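You operate a simulated robot arm through the tools that you are given. There is no shell and no other tool.

You run a simulated two-armed robot. Do the job below in one go: nothing can be reset, and whatever is moved stays where it is left.

Task
Turn the grey microscope's round stage until the grain goes dark.
Fine: lamp on, light GOOD and picture CRISP, analyser pushed in; the screen says FAINT.

Only the result counts: the job must be done as asked and must still hold three seconds after the hand-in. Knocking over, shifting, dropping, spilling or breaking anything else fails it.

Robot
Two 7-joint arms with two-finger parallel grippers on one trunk that stands fixed in place. Base frame: the origin is at the foot of the trunk, x ahead of it, y to its left, z up. Readings come in m, degrees, newtons and seconds.
The left shoulder is at [0.05, 0.168, 1.207], the right one opposite. With the tool pointing down near the work surface each hand reaches from about 0.22 to 0.66 m from the base axis, measured 20 degrees to its own side. Payload 1.57 kg a hand.
The tool frame of a hand sits at the grasp point between the pads (the TCP): z along the fingers, y along the line on which they close. The tips reach 0.03 m beyond it. Largest opening 0.08 m; finger width 0.017, thickness 0.012; the body of the gripper, 0.04 by 0.082 m, starts 0.08 m behind the TCP.
Orientation is that of the tool frame in the base frame, as a unit quaternion [x, y, z, w]. With the fingers straight down and closing along the base's y, the tool's x points along the base's -x, its y along +y and its z along -z.

Tools
- The arms move only by the tool move_arm. It takes "left_steps", "right_steps" or both (then of equal length, played together; a hand with none holds still); each is a list of rows, each an object of numbers (a shift or turn left out is 0, a gripper value left out holds the last): "tx", "ty", "tz": the shift along the tool's x, y, z in units of 500 mm (1.0 is 500 mm); "wx", "wy", "wz": the turn, a rotation vector about the tool's x, y, z in units of 45 degrees (1.0 is 45 degrees); "grip": the closure, from 0 (fully open) to 1 (shut). In form: [{"tx": .., "ty": .., "tz": .., "wx": .., "wy": .., "wz": .., "grip": ..}, ...]. A call has 1 to 20 rows; each row is the pose to reach, as a shift and turn from the pose commanded when the call began, along the tool's axes at that moment. A call with a number of a shift or a turn outside -1 to 1 is refused whole. Rows are played at 5 a second. More than 0.05 m and 8.6 degrees between two rows, or a gripper value outside its range, and nothing of the call is played. A pose out of reach is approached as far as the arm can. The call stops where the force on the tool passes 90 N (or 10 N more than at its start, if that is more) or the arm is blocked; 0.2 s more then pass. The fingers move at their own pace (about 0.045 m/s each) and stop on an object; they squeeze with about 23 N. The grip force told is the motor's: it shows also when the fingers shut on nothing. Time passes only in rows, and 0.2 s behind the last, so rows that repeat a pose let the fingers close. The reply holds the time, the measured pose of the TCP, the force on the tool along the base axes, the opening and the grip force, in the units named above and with some noise, with the torque about the TCP (base axes, N m) and any sound that the robot's microphone picked up.
- Cameras (640 x 400 px; columns grow to the right, rows downward): "scene" is now at [0.1129, 0.0486, 1.4156]; the picture's right is [0.57, -0.82, 0.00], its down [-0.47, -0.33, -0.82] and it looks along [0.67, 0.47, -0.58] (base axes); focal length 215 px, centre (320, 200). "left" rides on the left gripper at [0.072, 0.007, -0.122] in its tool frame; the picture's right is [-0.09, 1.00, 0.00], its down [-0.84, -0.08, -0.54] and it looks along [-0.54, -0.05, 0.84] (tool axes); focal length 238 px, centre (320, 200). "right" rides on the right gripper at [0.072, -0.007, -0.122] in its tool frame; the picture's right is [0.09, 1.00, 0.00], its down [-0.84, 0.08, -0.54] and it looks along [-0.54, 0.05, 0.84] (tool axes); focal length 238 px, centre (320, 200).
- snapshot(camera): a new picture of that camera. The clock stands still meanwhile.
- lift_body(by): slides the trunk up (or, below 0, down) by that many m; the arms and the scene camera ride with it, the base frame stays. It gives what a move gives, with no picture.
- turn_head(pan, tilt): turns the head with the scene camera to pan (to the left, within 80 degrees either way) and tilt (down, from -29 to 69), counted from straight ahead of the robot. It gives what a move gives.
- measure_at(camera, pixels): for up to 12 pixels [column, row] of the newest picture of that camera ("zoom" is the newest enlarged one), the place [x, y, z] in the base frame of the surface seen there, good to about 0.002 m. The clock stands still meanwhile.
- zoom(camera, box): a new picture of the part [left, top, right, bottom] of that camera's present view, enlarged. The clock stands still meanwhile.
- close_job(): hands the job in; it is judged then, once.

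Open the grippers and draw the arms clear of the work before you hand the job in, unless the task says otherwise.

The tools are called as name(argument=value, ...) on one line, values as JSON. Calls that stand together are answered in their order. move_arm: Moves the arms, as the interface text tells. Its arguments: {"type":"object","properties":{"left_steps":{"type":"array"},"right_steps":{"type":"array"}},"required":[]} The other tools are called the same way: lift_body (by) slides the trunk up or down; turn_head (pan, tilt) turns the head that bears the scene camera; snapshot (camera) takes a picture; measure_at (camera, pixels) gives the place of the surface under pixels of a picture; zoom (camera, box) takes an enlarged picture of a part of a camera's view; close_job () hands the job in.

At the start:

```text
time: 0.0
left_position: [0.2823, 0.3544, 1.2716]
left_orientation: [0.0, 1.0, 0.0, -0.001]
left_force: [1.1, 0.6, 0.0]
left_ft_torque: [-0.01, 0.02, 0.02]
left_width: 0.0798
left_grasp_force: 0.1
right_position: [0.3417, 0.0616, 1.2933]
right_orientation: [0.0, 1.0, 0.001, 0.0]
right_force: [-0.4, -0.9, -1.2]
right_ft_torque: [0.02, -0.05, -0.02]
right_width: 0.0801
right_grasp_force: 0.0
trunk travel left (down, up): [-0.375, 0.068]
head pan, tilt: [35.0, 35.4]
```

scene: 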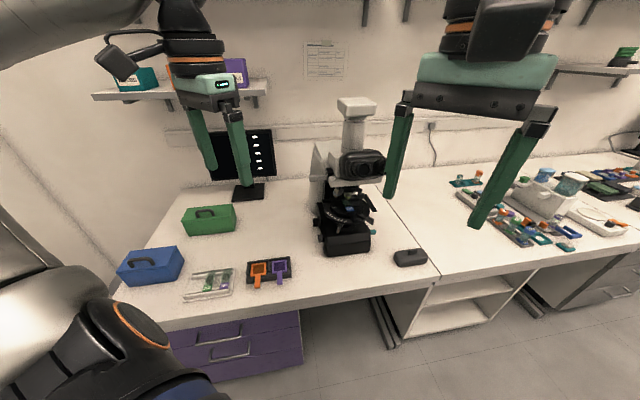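
right: 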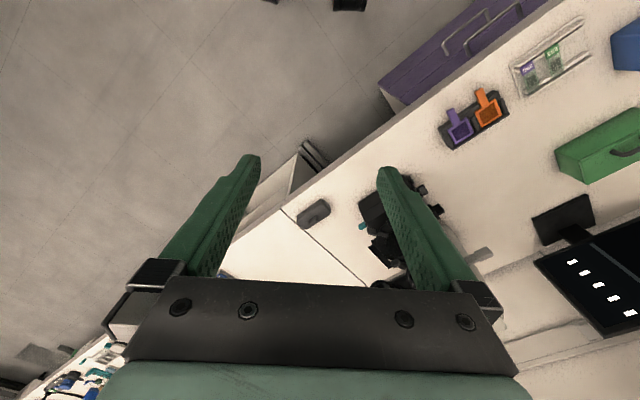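
left: 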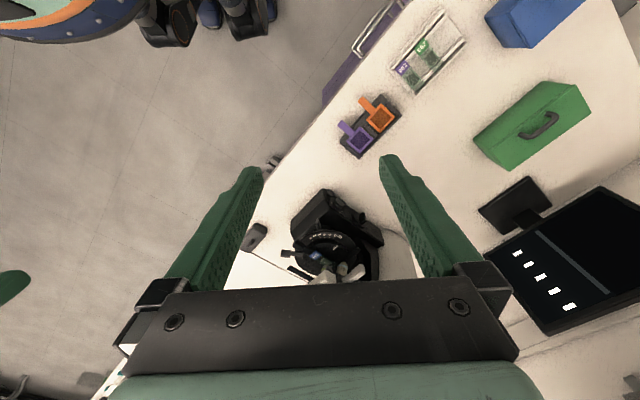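

The scene shows the microscope around pixel (345,200) and a monitor at (240,155). I'll zoom on both to see the stage and the screen.

zoom(camera="scene", box=[280, 90, 440, 270])

zoom(camera="scene", box=[190, 110, 290, 210])

zoom(camera="left", box=[220, 160, 420, 290])

zoom(camera="left", box=[470, 160, 640, 340])

```text
2.22 times, centred on (360, 180) of scene
```

zoom: 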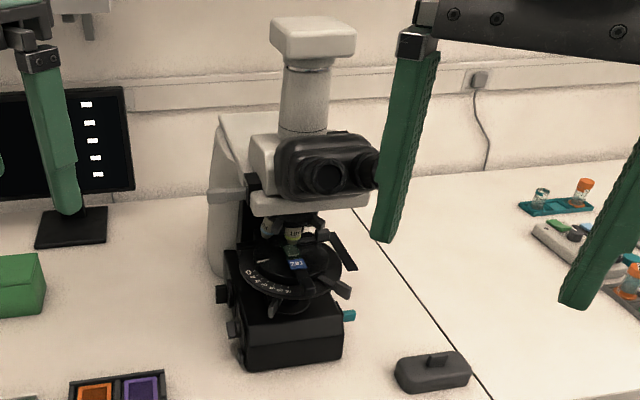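

```text
4.00 times, centred on (240, 160) of scene
```

zoom: 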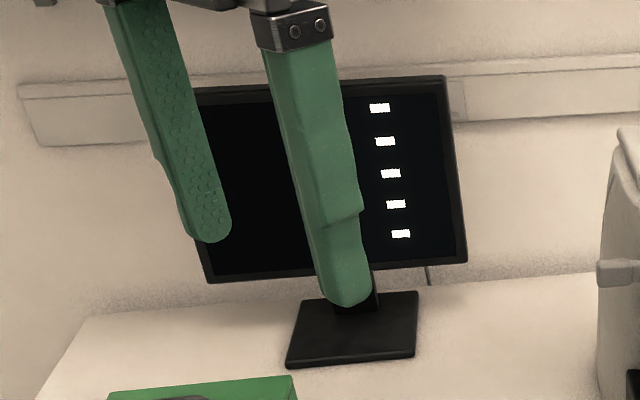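

```text
3.08 times, centred on (320, 225) of left
```

zoom: 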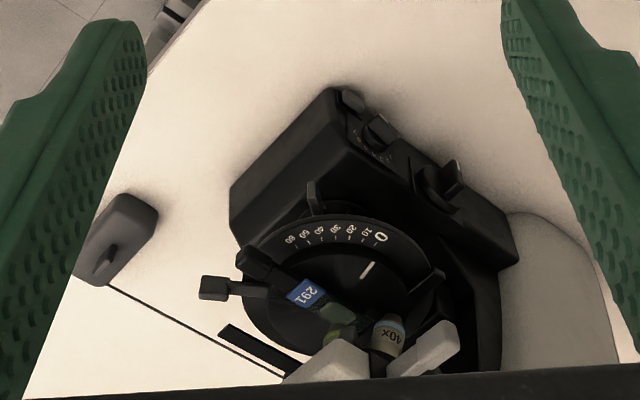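

```text
2.22 times, centred on (555, 250) of left
```

zoom: 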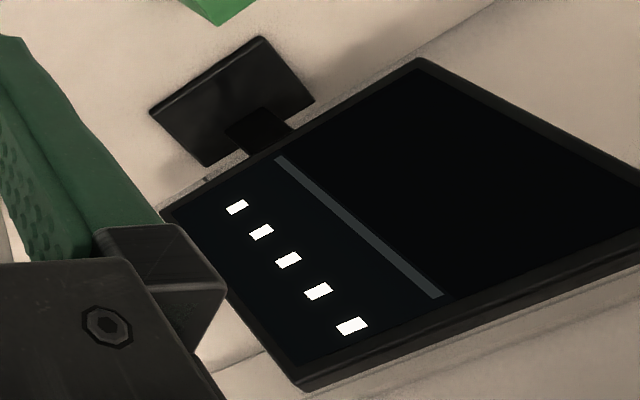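

The screen is partly hidden by the left fingers in the scene view; the left-hand camera sees five white marks on it. I'll zoom in closer on those marks and the microscope's right side.

zoom(camera="left", box=[500, 230, 600, 320])

zoom(camera="scene", box=[310, 170, 390, 270])

zoom(camera="right", box=[530, 180, 640, 340])

zoom(camera="scene", box=[295, 30, 355, 90])

```text
4.44 times, centred on (550, 275) of left
```

zoom: 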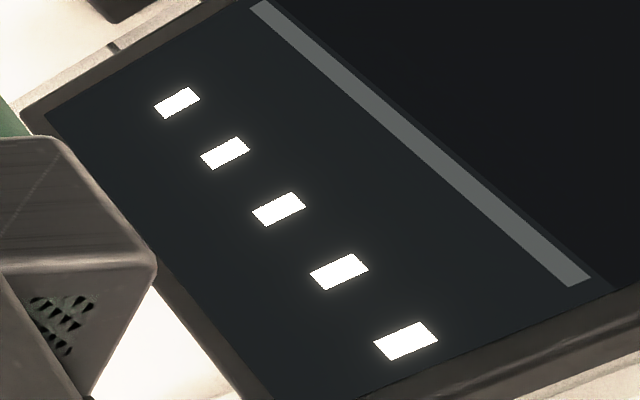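

```text
4.00 times, centred on (350, 220) of scene
```

zoom: 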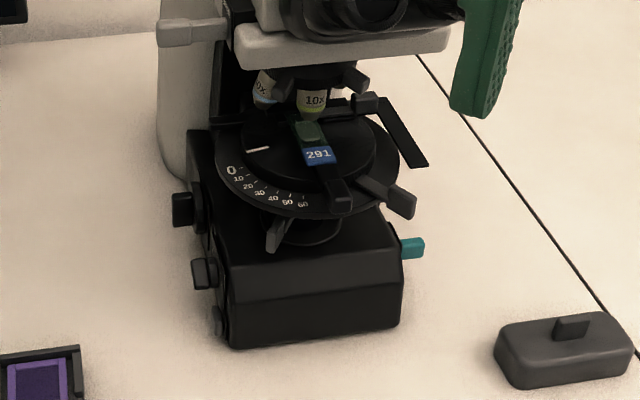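

```text
2.50 times, centred on (585, 260) of right
```

zoom: 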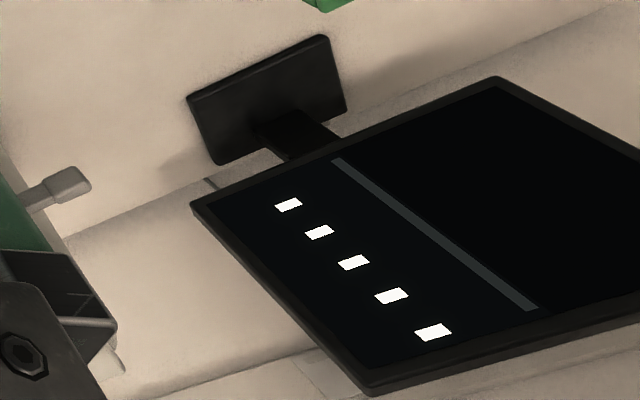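

```text
6.67 times, centred on (325, 60) of scene
```

zoom: 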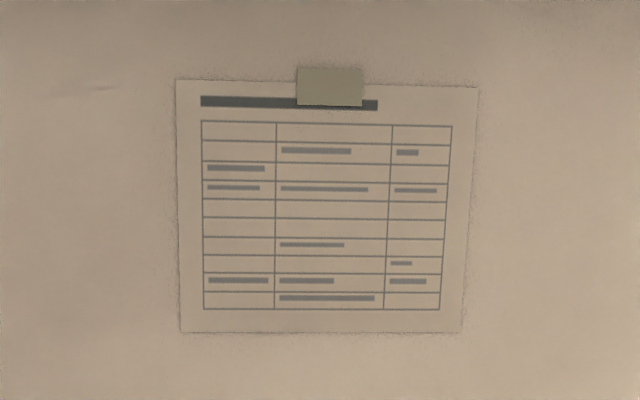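

The screen shows only dashes, so perhaps the lamp is off. I'll measure points around the microscope, its controls, the grey box and the screen to build a map.

zoom(camera="scene", box=[310, 170, 390, 270])

measure_at(camera="zoom", pixels=[[182, 210], [203, 272], [217, 322], [413, 248], [570, 328], [190, 32], [405, 135], [398, 203], [280, 235], [340, 200], [315, 160], [240, 172]])

measure_at(camera="scene", pixels=[[355, 105], [345, 240], [262, 190], [215, 215], [260, 275], [400, 230], [430, 260], [130, 290], [325, 250], [365, 250], [370, 165], [335, 160]])

```text
4.00 times, centred on (350, 220) of scene
```

zoom: 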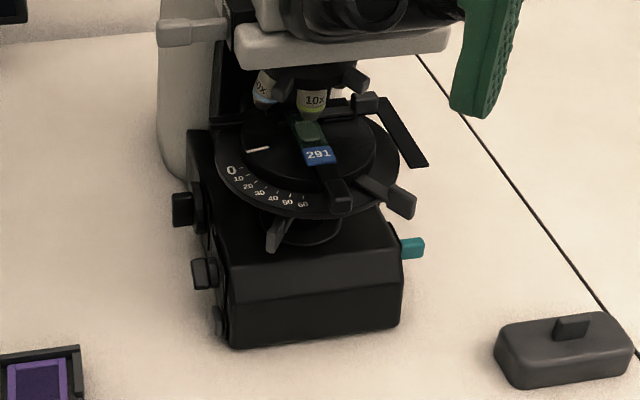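

```text
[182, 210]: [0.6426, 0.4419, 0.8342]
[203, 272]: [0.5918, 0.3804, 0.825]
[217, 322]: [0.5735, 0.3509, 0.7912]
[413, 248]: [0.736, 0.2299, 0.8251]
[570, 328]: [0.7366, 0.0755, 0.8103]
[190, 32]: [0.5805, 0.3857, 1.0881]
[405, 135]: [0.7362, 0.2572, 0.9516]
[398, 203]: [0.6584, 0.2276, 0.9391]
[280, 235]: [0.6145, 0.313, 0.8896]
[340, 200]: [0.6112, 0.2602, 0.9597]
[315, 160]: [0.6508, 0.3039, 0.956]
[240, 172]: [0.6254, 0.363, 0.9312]
```

```text
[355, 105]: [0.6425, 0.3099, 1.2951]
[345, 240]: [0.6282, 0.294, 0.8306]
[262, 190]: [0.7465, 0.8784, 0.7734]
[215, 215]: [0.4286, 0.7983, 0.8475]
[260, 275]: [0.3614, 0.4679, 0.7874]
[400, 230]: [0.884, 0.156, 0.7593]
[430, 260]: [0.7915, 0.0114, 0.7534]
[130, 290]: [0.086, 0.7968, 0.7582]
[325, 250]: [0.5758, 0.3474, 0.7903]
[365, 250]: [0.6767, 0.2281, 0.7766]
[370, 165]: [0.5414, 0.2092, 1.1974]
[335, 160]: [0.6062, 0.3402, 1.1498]
```

Table top is about z=0.755, stage centre near [0.65,0.30,0.94]. I'll zoom more tightly into each control: left knobs, the teal tab, the grey box, and the head slider.

zoom(camera="scene", box=[345, 205, 435, 270])

zoom(camera="scene", box=[315, 195, 375, 245])

zoom(camera="left", box=[280, 180, 390, 250])

zoom(camera="left", box=[230, 220, 340, 290])

zoom(camera="right", box=[280, 160, 500, 300])

```text
6.15 times, centred on (390, 238) of scene
```

zoom: 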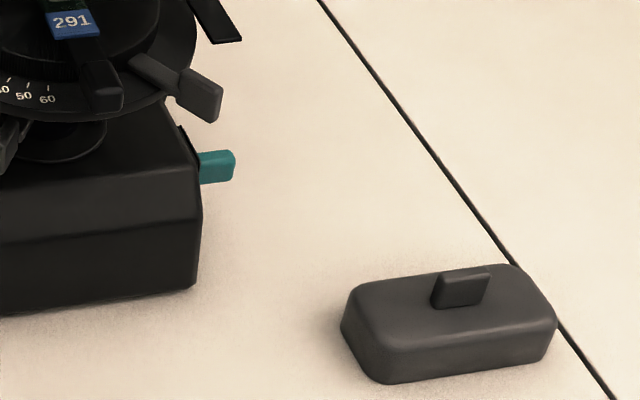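

```text
8.00 times, centred on (345, 220) of scene
```

zoom: 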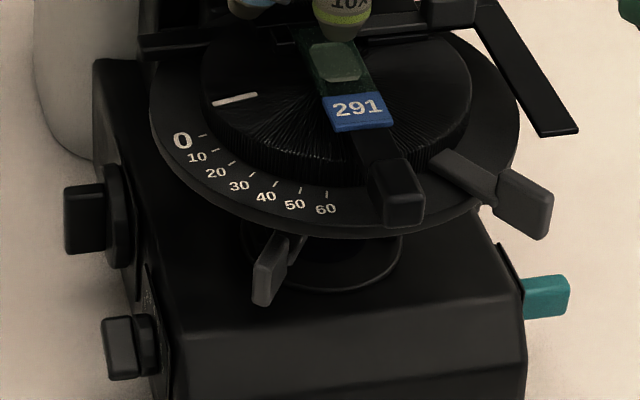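

```text
5.71 times, centred on (335, 215) of left
```

zoom: 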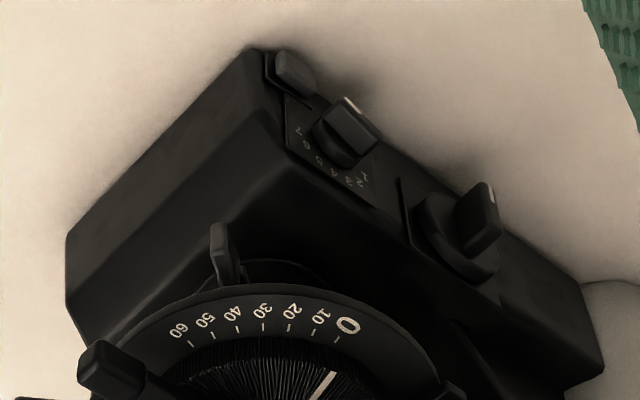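

```text
5.71 times, centred on (285, 255) of left
```

zoom: 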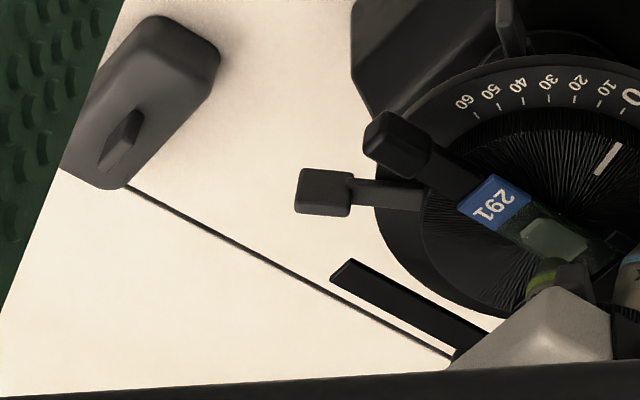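

```text
2.86 times, centred on (390, 230) of right
```

zoom: 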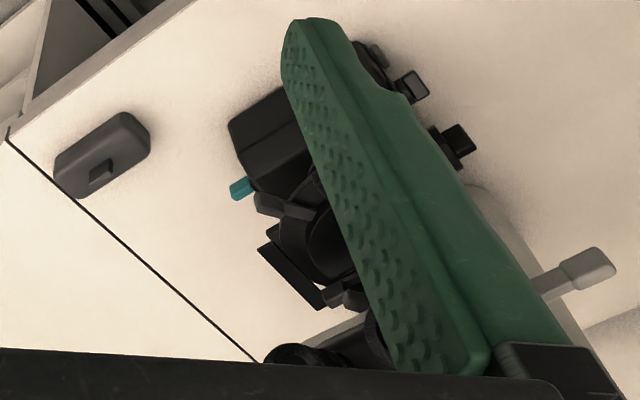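

On the base's left flank I can see a small rocker, a numbered dial (1–7) and a plain knob further back; a grey slider knob sticks out from the head at left. I'll bring the left hand out to the left and yaw it so its camera looks at that flank, which also clears the view of the screen.

move_arm(left_steps=[{"tx": -0.02, "ty": 0.08, "tz": 0.02, "wz": 0.15, "grip": 0}, {"tx": -0.05, "ty": 0.16, "tz": 0.06, "wz": 0.32}, {"tx": -0.08, "ty": 0.24, "tz": 0.12, "wz": 0.49}, {"tx": -0.11, "ty": 0.32, "tz": 0.19, "wz": 0.66}, {"tx": -0.14, "ty": 0.38, "tz": 0.26, "wz": 0.83}, {"tx": -0.16, "ty": 0.44, "tz": 0.34, "wz": 1.0}, {"tx": -0.16, "ty": 0.44, "tz": 0.4, "wz": 1.0}])

snapshot(camera="left")

snapshot(camera="scene")

```text
refused: row 3 steps farther than a row can; nothing moved
```

```text
taken
```

left: 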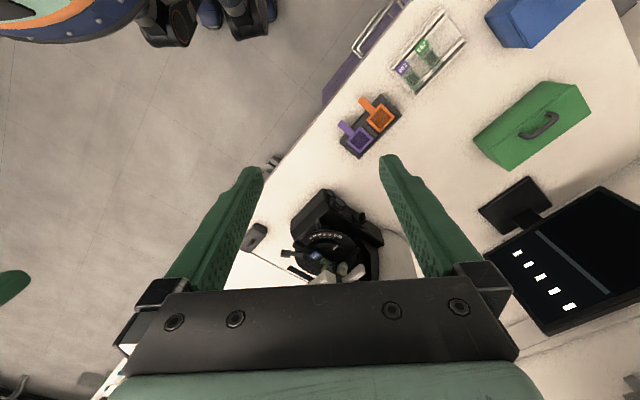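

```text
taken
```

scene: 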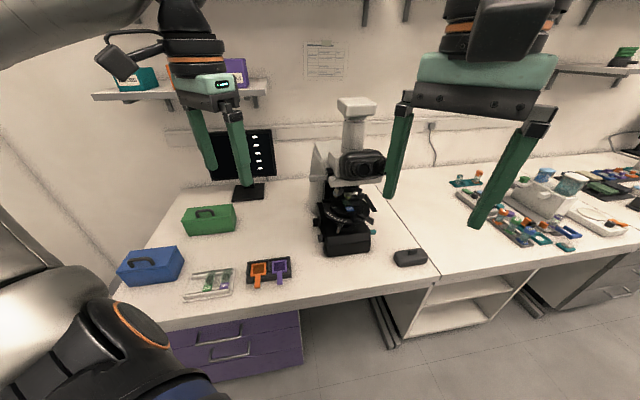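

The call was refused for too large a row; nothing moved. I'll repeat with smaller steps (under 0.045 m each).

move_arm(left_steps=[{"tx": -0.02, "ty": 0.06, "tz": 0.04, "wz": 0.14, "grip": 0}, {"tx": -0.04, "ty": 0.12, "tz": 0.08, "wz": 0.28}, {"tx": -0.06, "ty": 0.18, "tz": 0.12, "wz": 0.42}, {"tx": -0.08, "ty": 0.24, "tz": 0.16, "wz": 0.56}, {"tx": -0.1, "ty": 0.3, "tz": 0.21, "wz": 0.7}, {"tx": -0.12, "ty": 0.36, "tz": 0.26, "wz": 0.84}, {"tx": -0.14, "ty": 0.41, "tz": 0.32, "wz": 1.0}, {"tx": -0.16, "ty": 0.44, "tz": 0.39, "wz": 1.0}])

snapshot(camera="left")

snapshot(camera="scene")

```text
time: 1.8
left_position: [0.3611, 0.573, 1.0759]
left_orientation: [0.384, 0.923, 0.0, -0.001]
left_force: [-0.2, -0.2, -0.2]
left_ft_torque: [-0.03, 0.02, -0.01]
left_width: 0.0799
left_grasp_force: 0.1
right_position: [0.3423, 0.062, 1.2929]
right_orientation: [0.0, 1.0, 0.001, 0.0]
right_force: [0.7, 0.2, -0.2]
right_ft_torque: [0.01, 0.02, 0.03]
right_width: 0.0799
right_grasp_force: 0.0
trunk travel left (down, up): [-0.375, 0.068]
head pan, tilt: [35.0, 35.4]
```

```text
taken
```

left: 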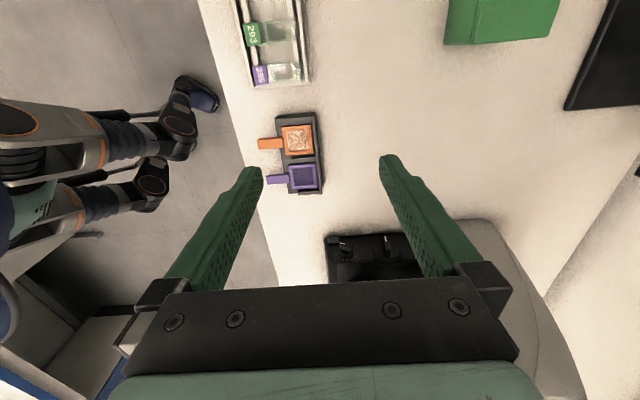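

```text
taken
```

scene: 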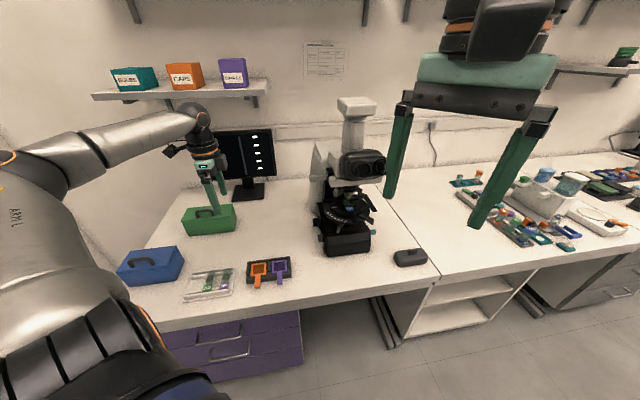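

The left camera now sees the base's left flank only partly at (375,258). I'll pitch the hand 30° and move in closer so the camera looks more level at the flank.

move_arm(left_steps=[{"tx": -0.043, "ty": 0.018, "tz": 0.05, "wy": -0.14}, {"tx": -0.086, "ty": 0.037, "tz": 0.1, "wy": -0.28}, {"tx": -0.129, "ty": 0.055, "tz": 0.15, "wy": -0.42}, {"tx": -0.172, "ty": 0.074, "tz": 0.2, "wy": -0.56}, {"tx": -0.215, "ty": 0.093, "tz": 0.252, "wy": -0.67}])

snapshot(camera="left")

zoom(camera="left", box=[240, 80, 440, 290])

zoom(camera="scene", box=[200, 115, 290, 205])

```text
time: 3.0
left_position: [0.472, 0.5311, 0.9506]
left_orientation: [0.37, 0.892, -0.099, 0.241]
left_force: [0.0, -0.3, -0.2]
left_ft_torque: [0.0, 0.01, 0.01]
left_width: 0.08
left_grasp_force: 0.0
right_position: [0.3434, 0.0622, 1.2927]
right_orientation: [0.0, 1.0, 0.001, 0.0]
right_force: [-0.1, -0.3, -0.6]
right_ft_torque: [0.0, 0.0, -0.05]
right_width: 0.0799
right_grasp_force: 0.2
trunk travel left (down, up): [-0.375, 0.068]
head pan, tilt: [35.0, 35.4]
```

```text
taken
```

left: 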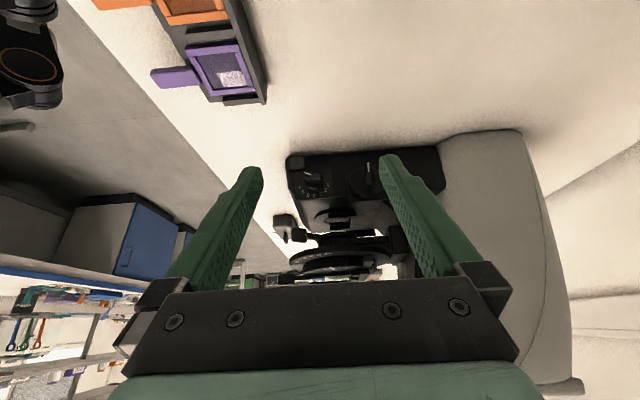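

```text
1.90 times, centred on (340, 185) of left
```

zoom: 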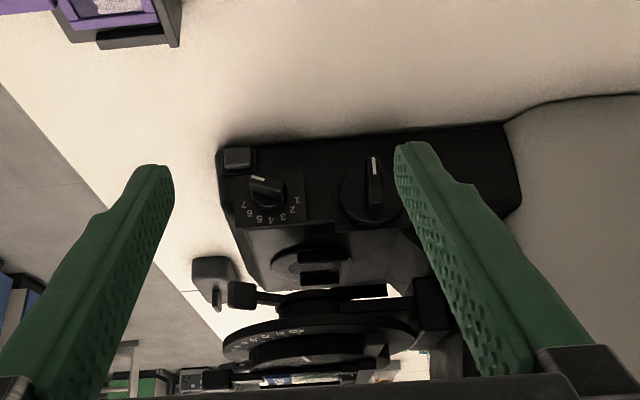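

```text
4.44 times, centred on (245, 160) of scene
```

zoom: 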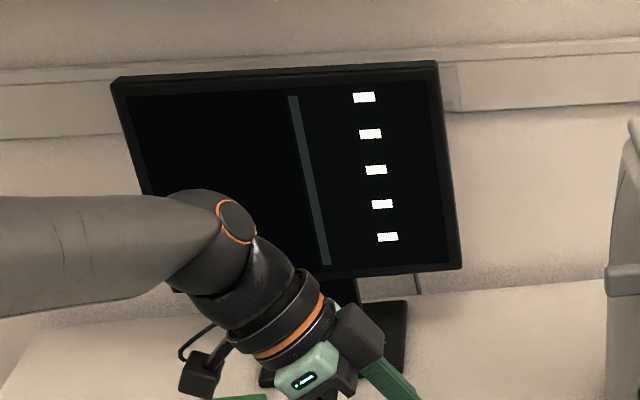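

The picture is upside-down but shows the rocker at (238,158), dial with 1–7 at (268,195) and the second knob at (373,185) in the zoom. I'll magnify those.

zoom(camera="left", box=[280, 145, 350, 205])

zoom(camera="left", box=[270, 190, 420, 285])

zoom(camera="left", box=[330, 140, 400, 200])

zoom(camera="left", box=[100, 0, 290, 110])

```text
6.67 times, centred on (315, 175) of left
```

zoom: 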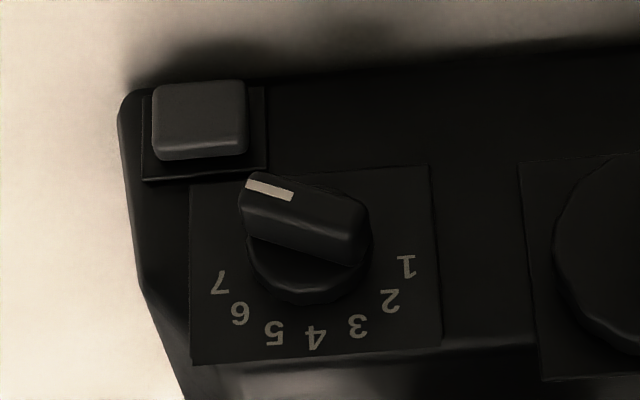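

```text
4.21 times, centred on (345, 238) of left
```

zoom: 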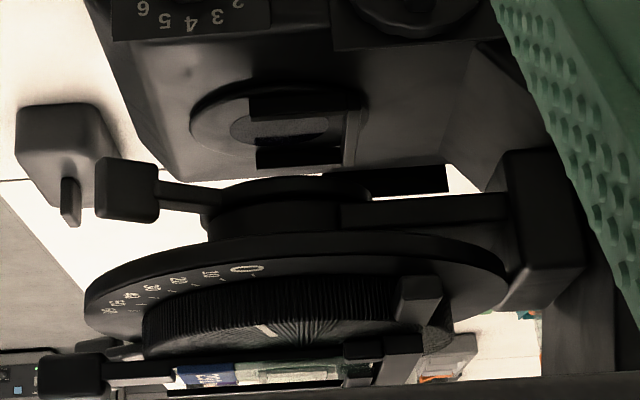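

```text
6.67 times, centred on (365, 170) of left
```

zoom: 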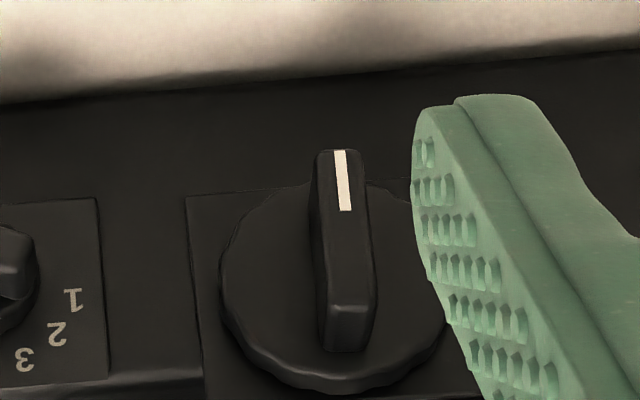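

```text
3.37 times, centred on (195, 55) of left
```

zoom: 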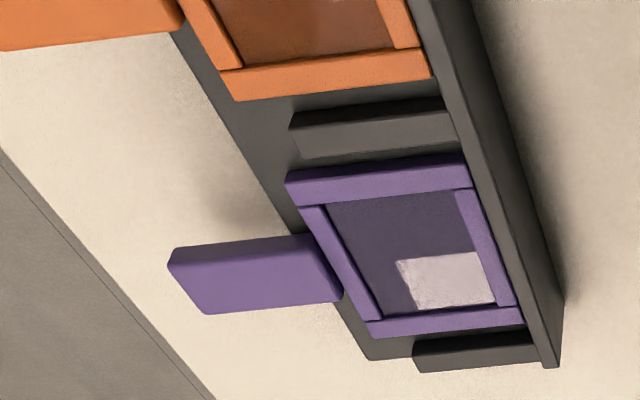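

The dial pointer sits beyond "7" and the rocker is a tilted pad at (200,118) in that zoom. I'll measure the rocker, its plate, dial and knob surfaces to get the flank plane.

zoom(camera="left", box=[280, 145, 350, 205])

measure_at(camera="zoom", pixels=[[200, 88], [200, 120], [200, 152], [162, 120], [240, 120], [258, 130], [200, 170], [270, 188], [305, 220], [355, 240], [315, 315], [420, 240]])

measure_at(camera="left", pixels=[[363, 170], [366, 178], [371, 168], [366, 162], [360, 188], [352, 175], [340, 160], [430, 155], [297, 228], [320, 262], [350, 226], [399, 240]])

```text
6.67 times, centred on (315, 175) of left
```

zoom: 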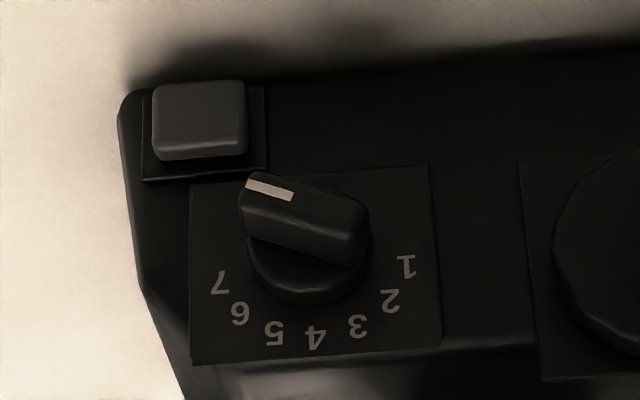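

```text
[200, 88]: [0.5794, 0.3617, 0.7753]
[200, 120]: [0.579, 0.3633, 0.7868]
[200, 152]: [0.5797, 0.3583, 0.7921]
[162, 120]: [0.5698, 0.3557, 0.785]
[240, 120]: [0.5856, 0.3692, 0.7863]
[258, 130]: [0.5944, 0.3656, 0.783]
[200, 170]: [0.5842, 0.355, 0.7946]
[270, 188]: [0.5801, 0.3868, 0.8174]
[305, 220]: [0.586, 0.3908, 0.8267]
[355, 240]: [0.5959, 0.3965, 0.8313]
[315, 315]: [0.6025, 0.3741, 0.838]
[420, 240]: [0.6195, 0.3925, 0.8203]
```

```text
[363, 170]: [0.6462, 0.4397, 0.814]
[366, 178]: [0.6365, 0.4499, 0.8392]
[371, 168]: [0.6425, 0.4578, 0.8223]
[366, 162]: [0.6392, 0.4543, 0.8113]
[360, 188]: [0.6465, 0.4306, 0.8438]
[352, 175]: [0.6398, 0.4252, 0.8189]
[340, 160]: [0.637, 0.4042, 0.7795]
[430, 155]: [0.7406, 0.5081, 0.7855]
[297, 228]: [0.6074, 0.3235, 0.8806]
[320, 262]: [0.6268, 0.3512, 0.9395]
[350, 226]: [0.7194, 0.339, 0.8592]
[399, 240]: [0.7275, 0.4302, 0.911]
```

The flank runs along (0.707,0.707) with outward normal (-0.707,0.707); the rocker centre is near [0.579,0.363,0.784]. Before pressing it, I'll check the filter rack's extents and the clearances below the hand.

measure_at(camera="left", pixels=[[240, 100], [264, 85], [155, 75], [200, 100], [225, 60], [280, 130], [450, 60], [312, 215], [480, 200], [560, 385], [520, 140], [305, 250]])

zoom(camera="scene", box=[320, 170, 400, 230])

```text
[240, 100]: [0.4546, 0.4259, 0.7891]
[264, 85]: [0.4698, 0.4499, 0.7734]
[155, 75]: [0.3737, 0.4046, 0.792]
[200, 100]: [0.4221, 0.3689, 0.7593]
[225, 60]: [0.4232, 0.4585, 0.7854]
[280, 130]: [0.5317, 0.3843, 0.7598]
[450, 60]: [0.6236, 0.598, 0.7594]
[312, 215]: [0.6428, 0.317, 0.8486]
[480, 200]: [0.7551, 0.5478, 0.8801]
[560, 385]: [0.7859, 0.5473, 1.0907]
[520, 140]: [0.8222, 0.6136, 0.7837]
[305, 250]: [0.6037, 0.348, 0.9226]
```

```text
6.67 times, centred on (360, 200) of scene
```

zoom: 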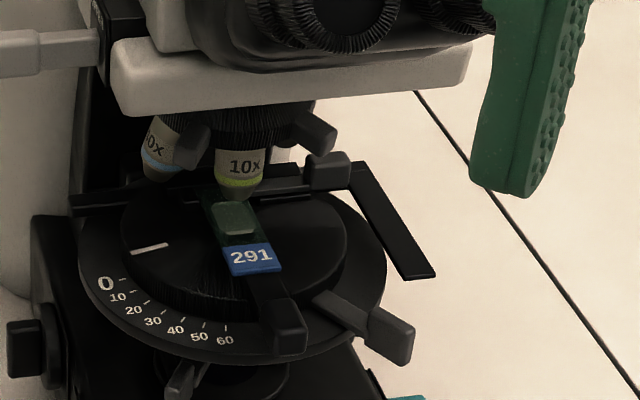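

The rack's nearest corner is [0.47,0.45,0.77], so keeping the current 30° tilt leaves the hand camera well above it. I'll close the left fingers and go to a point 1 cm in front of the rocker's lower half.

move_arm(left_steps=[{"tx": -0.022, "ty": -0.016, "tz": 0.07, "grip": 1}, {"tx": -0.044, "ty": -0.032, "tz": 0.14, "grip": 1}, {"tx": -0.065, "ty": -0.047, "tz": 0.21, "grip": 1}, {"tx": -0.087, "ty": -0.063, "tz": 0.28, "grip": 1}, {"tx": -0.109, "ty": -0.079, "tz": 0.35, "grip": 1}, {"tx": -0.1306, "ty": -0.0946, "tz": 0.421, "grip": 1}, {"tx": -0.1306, "ty": -0.0946, "tz": 0.421, "grip": 1}])

snapshot(camera="left")

snapshot(camera="scene")

```text
time: 4.6
left_position: [0.5011, 0.374, 0.8774]
left_orientation: [0.37, 0.892, -0.1, 0.239]
left_force: [-0.8, 0.3, -0.4]
left_ft_torque: [-0.05, 0.01, 0.02]
left_width: 0.0001
left_grasp_force: 21.7
left hand out of reach, approached as far as the arm can: row 2, 3, 4, 5, 6, 7
right_position: [0.342, 0.0604, 1.2942]
right_orientation: [0.0, 1.0, 0.0, 0.0]
right_force: [0.2, 0.6, 0.4]
right_ft_torque: [-0.01, -0.05, -0.04]
right_width: 0.08
right_grasp_force: 0.0
trunk travel left (down, up): [-0.375, 0.068]
head pan, tilt: [35.0, 35.4]
```

```text
taken
```

left: 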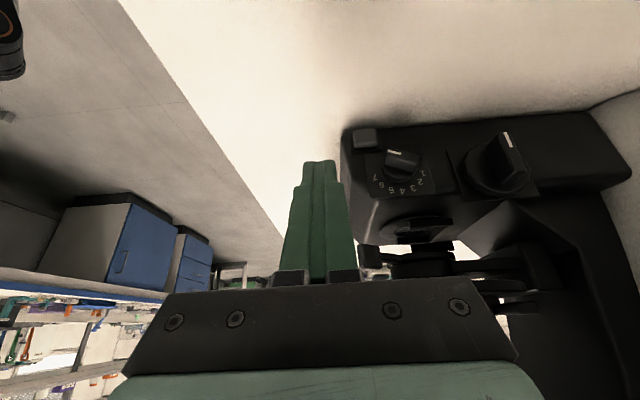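

```text
taken
```

scene: 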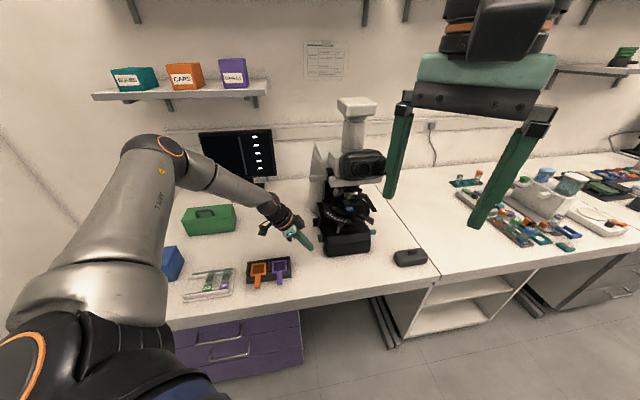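

The arm ran out of reach at [0.501,0.374,0.877] (fingertips still short of the rocker), so the trunk must come down. I'll back the left hand up and away first, then lower the trunk.

move_arm(left_steps=[{"tx": -0.008, "ty": 0.002, "tz": -0.076}, {"tx": -0.016, "ty": 0.004, "tz": -0.152}, {"tx": -0.024, "ty": 0.006, "tz": -0.228}, {"tx": -0.032, "ty": 0.008, "tz": -0.304}, {"tx": -0.04, "ty": 0.01, "tz": -0.38}, {"tx": -0.048, "ty": 0.012, "tz": -0.456}, {"tx": -0.056, "ty": 0.014, "tz": -0.532}, {"tx": -0.064, "ty": 0.016, "tz": -0.608}, {"tx": -0.072, "ty": 0.017, "tz": -0.684}, {"tx": -0.08, "ty": 0.017, "tz": -0.76}])

snapshot(camera="scene")

```text
time: 6.8
left_position: [0.3963, 0.4895, 1.2271]
left_orientation: [0.369, 0.892, -0.099, 0.24]
left_force: [0.7, -0.4, 0.6]
left_ft_torque: [0.0, 0.01, 0.0]
left_width: 0.0002
left_grasp_force: 21.5
right_position: [0.3413, 0.0606, 1.2937]
right_orientation: [0.0, 1.0, 0.001, 0.001]
right_force: [-0.1, 0.2, -0.3]
right_ft_torque: [-0.01, -0.02, -0.02]
right_width: 0.08
right_grasp_force: 0.0
trunk travel left (down, up): [-0.375, 0.068]
head pan, tilt: [35.0, 35.4]
```

```text
taken
```

scene: 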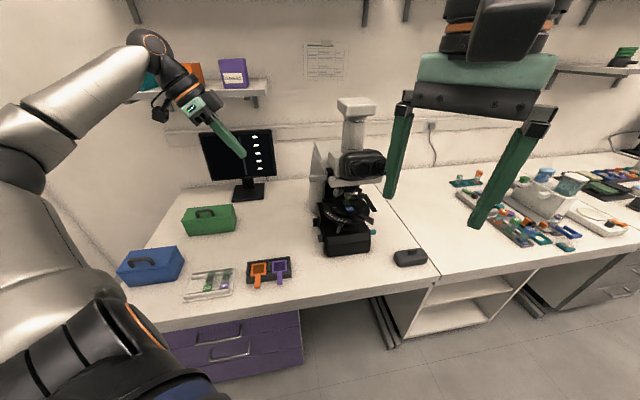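

The left hand is now high at z=1.227. I'll lower the trunk by 0.22 m.

lift_body(by=-0.22)

snapshot(camera="scene")

snapshot(camera="left")

snapshot(camera="right")

```text
time: 9.1
left_position: [0.3957, 0.4896, 1.0062]
left_orientation: [0.37, 0.892, -0.1, 0.241]
left_force: [0.3, 0.6, 0.4]
left_ft_torque: [-0.01, 0.02, 0.03]
left_width: 0.0
left_grasp_force: 21.5
right_position: [0.3434, 0.0613, 1.0735]
right_orientation: [0.0, 1.0, 0.001, 0.001]
right_force: [0.4, 0.0, 1.1]
right_ft_torque: [-0.01, 0.02, 0.02]
right_width: 0.0799
right_grasp_force: 0.1
trunk travel left (down, up): [-0.155, 0.288]
head pan, tilt: [35.0, 35.4]
```

```text
taken
```

scene: 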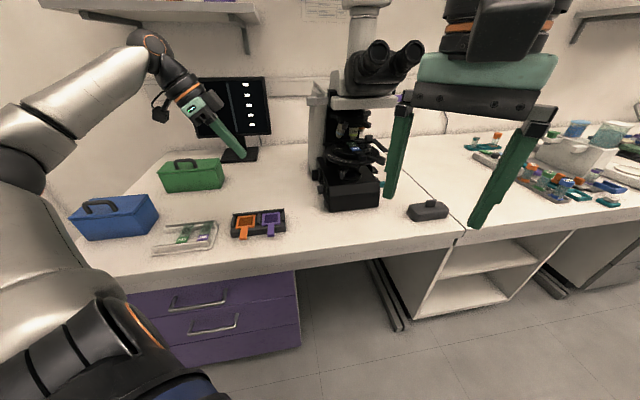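

```text
taken
```

left: 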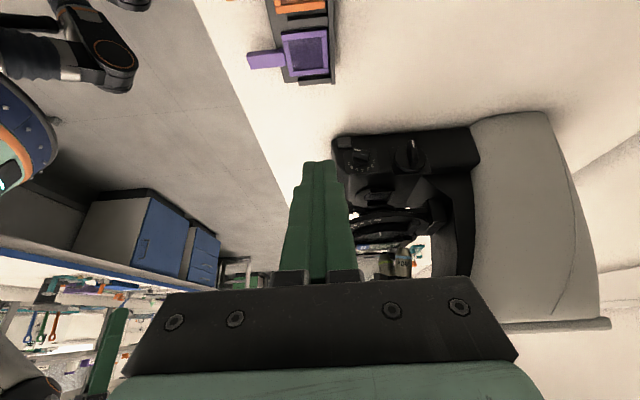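

```text
taken
```

right: 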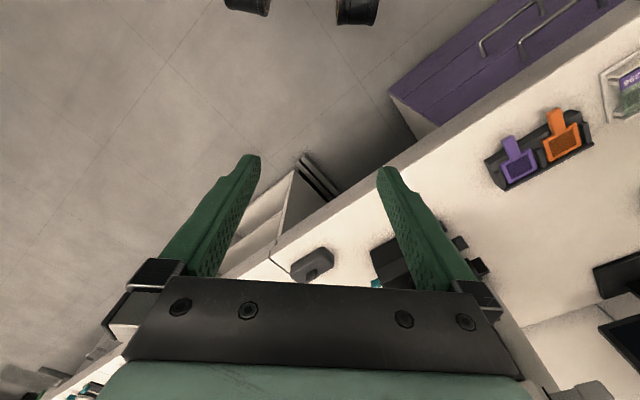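

The trunk is down and all is clear. I'll zoom on the microscope and screen from this new vantage before approaching the rocker.

zoom(camera="scene", box=[300, 110, 400, 215])

zoom(camera="scene", box=[310, 130, 390, 185])

zoom(camera="scene", box=[190, 70, 280, 165])

```text
3.81 times, centred on (350, 162) of scene
```

zoom: 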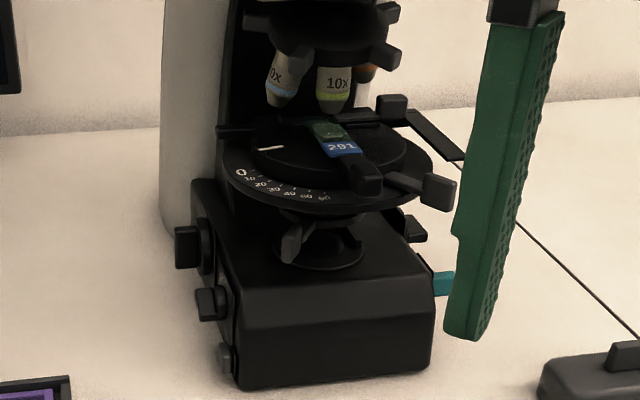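

```text
7.27 times, centred on (350, 158) of scene
```

zoom: 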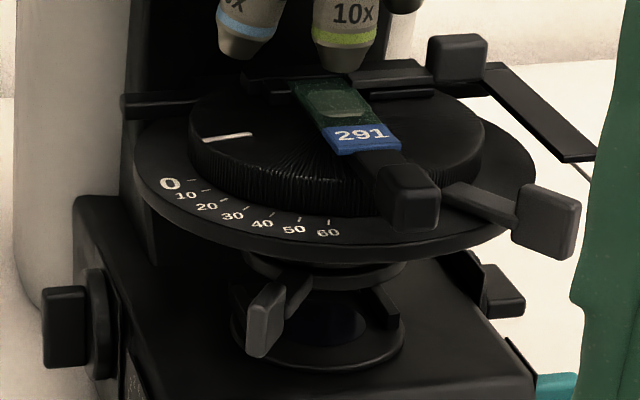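

```text
4.21 times, centred on (235, 118) of scene
```

zoom: 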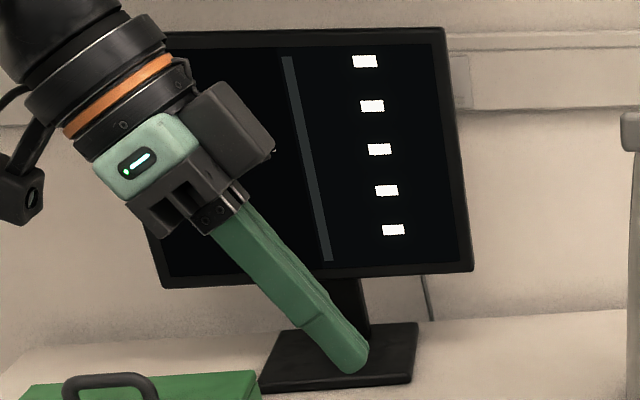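

The stage has a knurled disc with a turn handle at (550,220); the rocker is at the lower front-left (222,355 in the first zoom). I'll approach to 1 cm before the rocker's lower half.

move_arm(left_steps=[{"tx": -0.017, "ty": 0.01, "tz": 0.078, "grip": 1}, {"tx": -0.034, "ty": 0.02, "tz": 0.155, "grip": 1}, {"tx": -0.05, "ty": 0.031, "tz": 0.232, "grip": 1}, {"tx": -0.067, "ty": 0.041, "tz": 0.31, "grip": 1}, {"tx": -0.084, "ty": 0.051, "tz": 0.387, "grip": 1}, {"tx": -0.101, "ty": 0.062, "tz": 0.464, "grip": 1}, {"tx": -0.1178, "ty": 0.072, "tz": 0.5415, "grip": 1}, {"tx": -0.1178, "ty": 0.072, "tz": 0.5415, "grip": 1}])

snapshot(camera="left")

snapshot(camera="scene")

```text
time: 10.9
left_position: [0.5536, 0.3827, 0.8014]
left_orientation: [0.369, 0.892, -0.099, 0.241]
left_force: [-0.6, -0.5, 0.0]
left_ft_torque: [0.03, 0.04, 0.0]
left_width: 0.0
left_grasp_force: 21.2
right_position: [0.3422, 0.0604, 1.0726]
right_orientation: [0.001, 1.0, 0.001, 0.0]
right_force: [-0.2, 0.3, 0.2]
right_ft_torque: [0.01, 0.0, -0.01]
right_width: 0.0799
right_grasp_force: 0.0
trunk travel left (down, up): [-0.155, 0.288]
head pan, tilt: [35.0, 35.4]
```

```text
taken
```

left: 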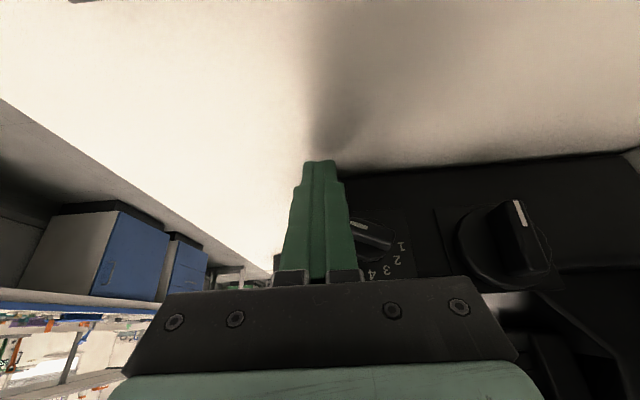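

```text
taken
```

scene: 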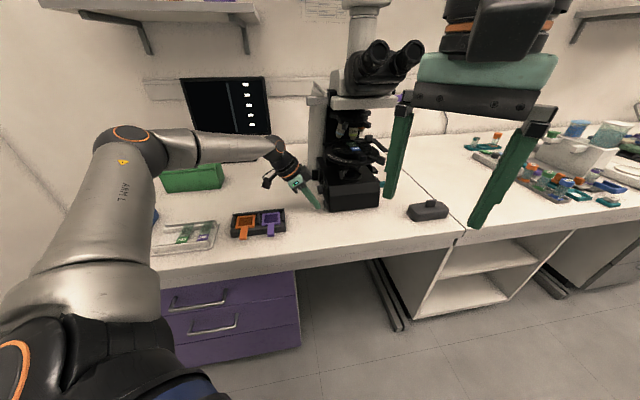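

The hand is at the pre-press pose [0.554,0.383,0.801]. I'll check the fingertip alignment with the rocker in close-up.

zoom(camera="scene", box=[285, 160, 345, 215])

zoom(camera="left", box=[270, 120, 450, 290])

```text
7.27 times, centred on (315, 188) of scene
```

zoom: 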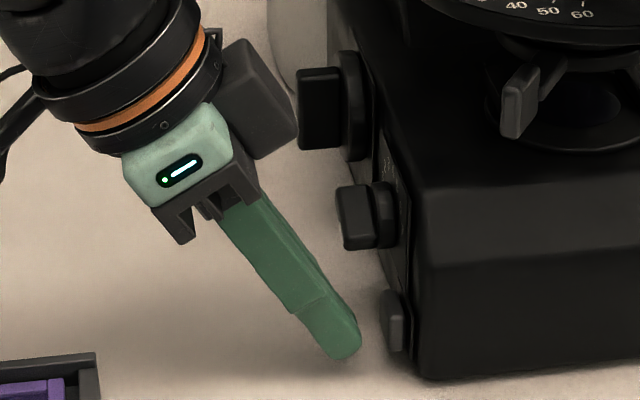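

```text
2.35 times, centred on (360, 205) of left
```

zoom: 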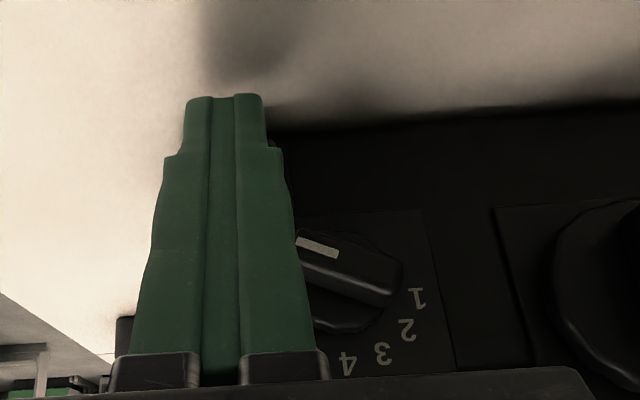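

The fingertip is level with the rocker's lower half, about 1 cm away. I'll press in along the flank normal in small steps, checking force.

move_arm(left_steps=[{"tx": -0.0104, "tz": 0.006}, {"tx": -0.0173, "tz": 0.01}, {"tx": -0.0208, "tz": 0.012}, {"tx": -0.0225, "tz": 0.013}])

zoom(camera="scene", box=[285, 160, 345, 215])

zoom(camera="scene", box=[180, 70, 280, 145])

```text
time: 11.9
left_position: [0.5618, 0.375, 0.8017]
left_orientation: [0.369, 0.892, -0.099, 0.24]
left_force: [0.2, -0.1, -0.2]
left_ft_torque: [0.01, 0.06, -0.02]
left_width: 0.0
left_grasp_force: 21.4
right_position: [0.3418, 0.0618, 1.0741]
right_orientation: [0.0, 1.0, 0.001, 0.001]
right_force: [-0.1, -0.1, 0.3]
right_ft_torque: [0.0, 0.03, 0.03]
right_width: 0.0802
right_grasp_force: 0.0
trunk travel left (down, up): [-0.155, 0.288]
head pan, tilt: [35.0, 35.4]
```

```text
7.27 times, centred on (315, 188) of scene
```

zoom: 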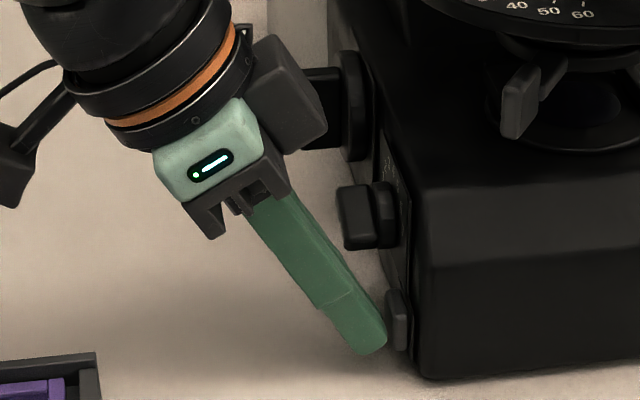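

```text
5.33 times, centred on (230, 108) of scene
```

zoom: 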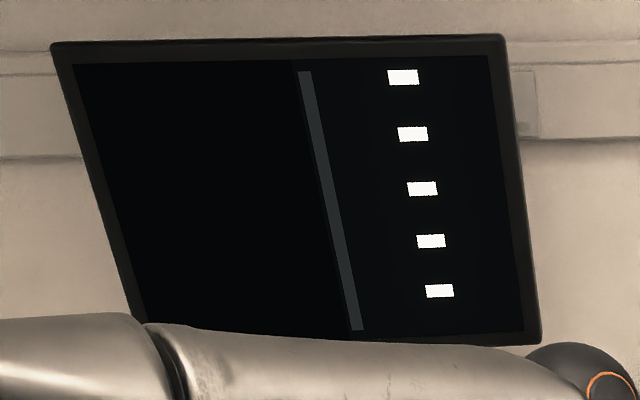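

No contact force yet; the fingertip is a few mm short. I'll press 6 mm further in small steps.

move_arm(left_steps=[{"tx": -0.0035, "tz": 0.002}, {"tx": -0.0069, "tz": 0.004}, {"tx": -0.0104, "tz": 0.006}])

zoom(camera="scene", box=[285, 160, 345, 215])

zoom(camera="scene", box=[180, 70, 280, 145])

```text
time: 12.7
left_position: [0.5633, 0.3721, 0.8018]
left_orientation: [0.37, 0.893, -0.1, 0.237]
left_force: [-17.2, 8.9, 0.8]
left_ft_torque: [-0.06, -0.18, 0.2]
left_width: 0.0001
left_grasp_force: 20.9
right_position: [0.3418, 0.0618, 1.074]
right_orientation: [0.0, 1.0, 0.001, 0.001]
right_force: [0.2, -0.9, -0.4]
right_ft_torque: [0.03, -0.01, 0.0]
right_width: 0.08
right_grasp_force: 0.0
trunk travel left (down, up): [-0.155, 0.288]
head pan, tilt: [35.0, 35.4]
heard: click
```

```text
7.27 times, centred on (315, 188) of scene
```

zoom: 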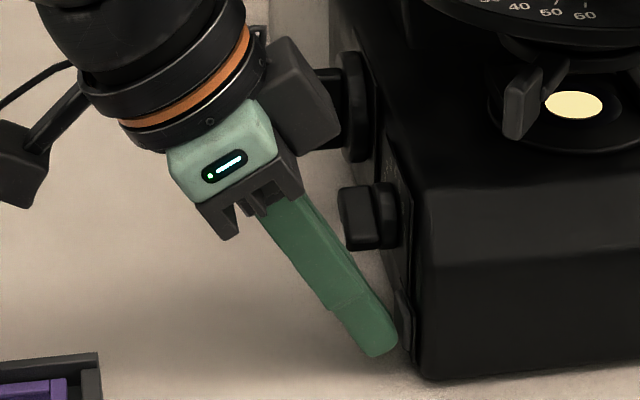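

```text
5.33 times, centred on (230, 108) of scene
```

zoom: 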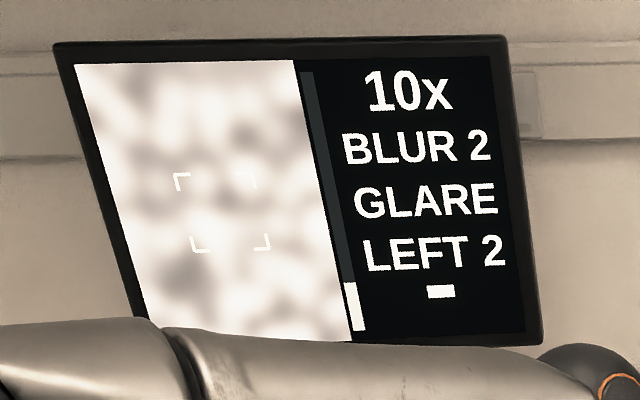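

A click, the field lens lit, and the screen now reads "10x / BLUR 2 / GLARE / LEFT 2 / –". I'll back the finger off 4 cm so I can see the screen and plan turning the light dial down.

move_arm(left_steps=[{"tx": 0.0346, "tz": -0.02}, {"tx": 0.0693, "tz": -0.04}, {"tx": 0.1, "tz": -0.09}])

zoom(camera="scene", box=[180, 70, 280, 145])

zoom(camera="scene", box=[310, 110, 400, 215])

snapshot(camera="left")

```text
time: 13.5
left_position: [0.5208, 0.4166, 0.8151]
left_orientation: [0.37, 0.892, -0.099, 0.241]
left_force: [0.1, -0.3, -0.8]
left_ft_torque: [-0.03, 0.0, -0.01]
left_width: 0.0
left_grasp_force: 21.4
right_position: [0.3415, 0.0608, 1.0744]
right_orientation: [0.0, 1.0, 0.001, 0.001]
right_force: [0.6, 0.3, -0.7]
right_ft_torque: [0.0, 0.01, 0.01]
right_width: 0.0799
right_grasp_force: 0.1
trunk travel left (down, up): [-0.155, 0.288]
head pan, tilt: [35.0, 35.4]
```

```text
5.33 times, centred on (230, 108) of scene
```

zoom: 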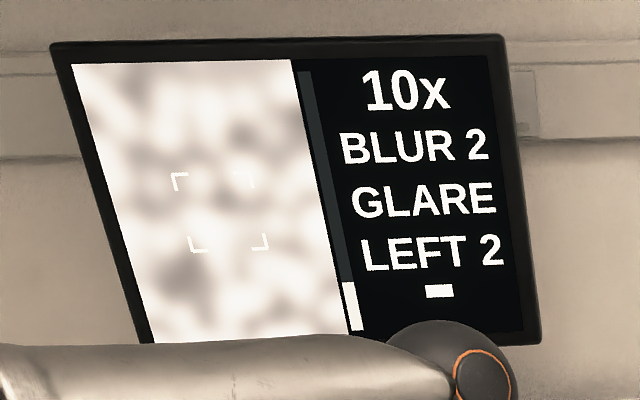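

```text
3.81 times, centred on (355, 162) of scene
```

zoom: 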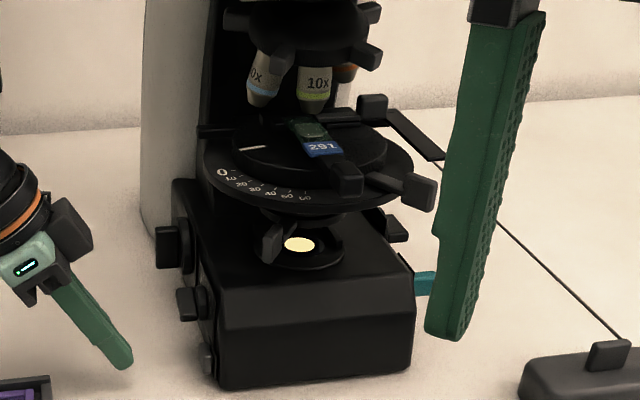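

```text
taken
```

left: 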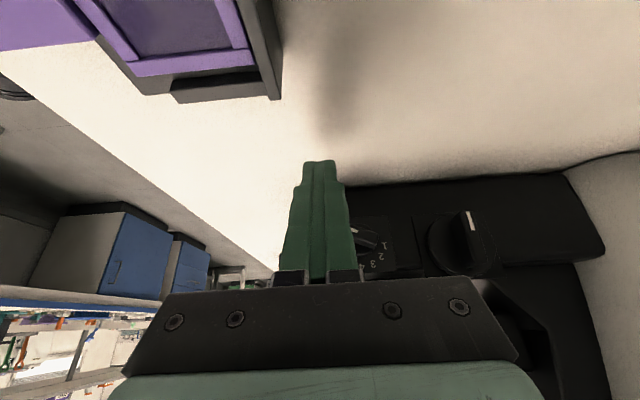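

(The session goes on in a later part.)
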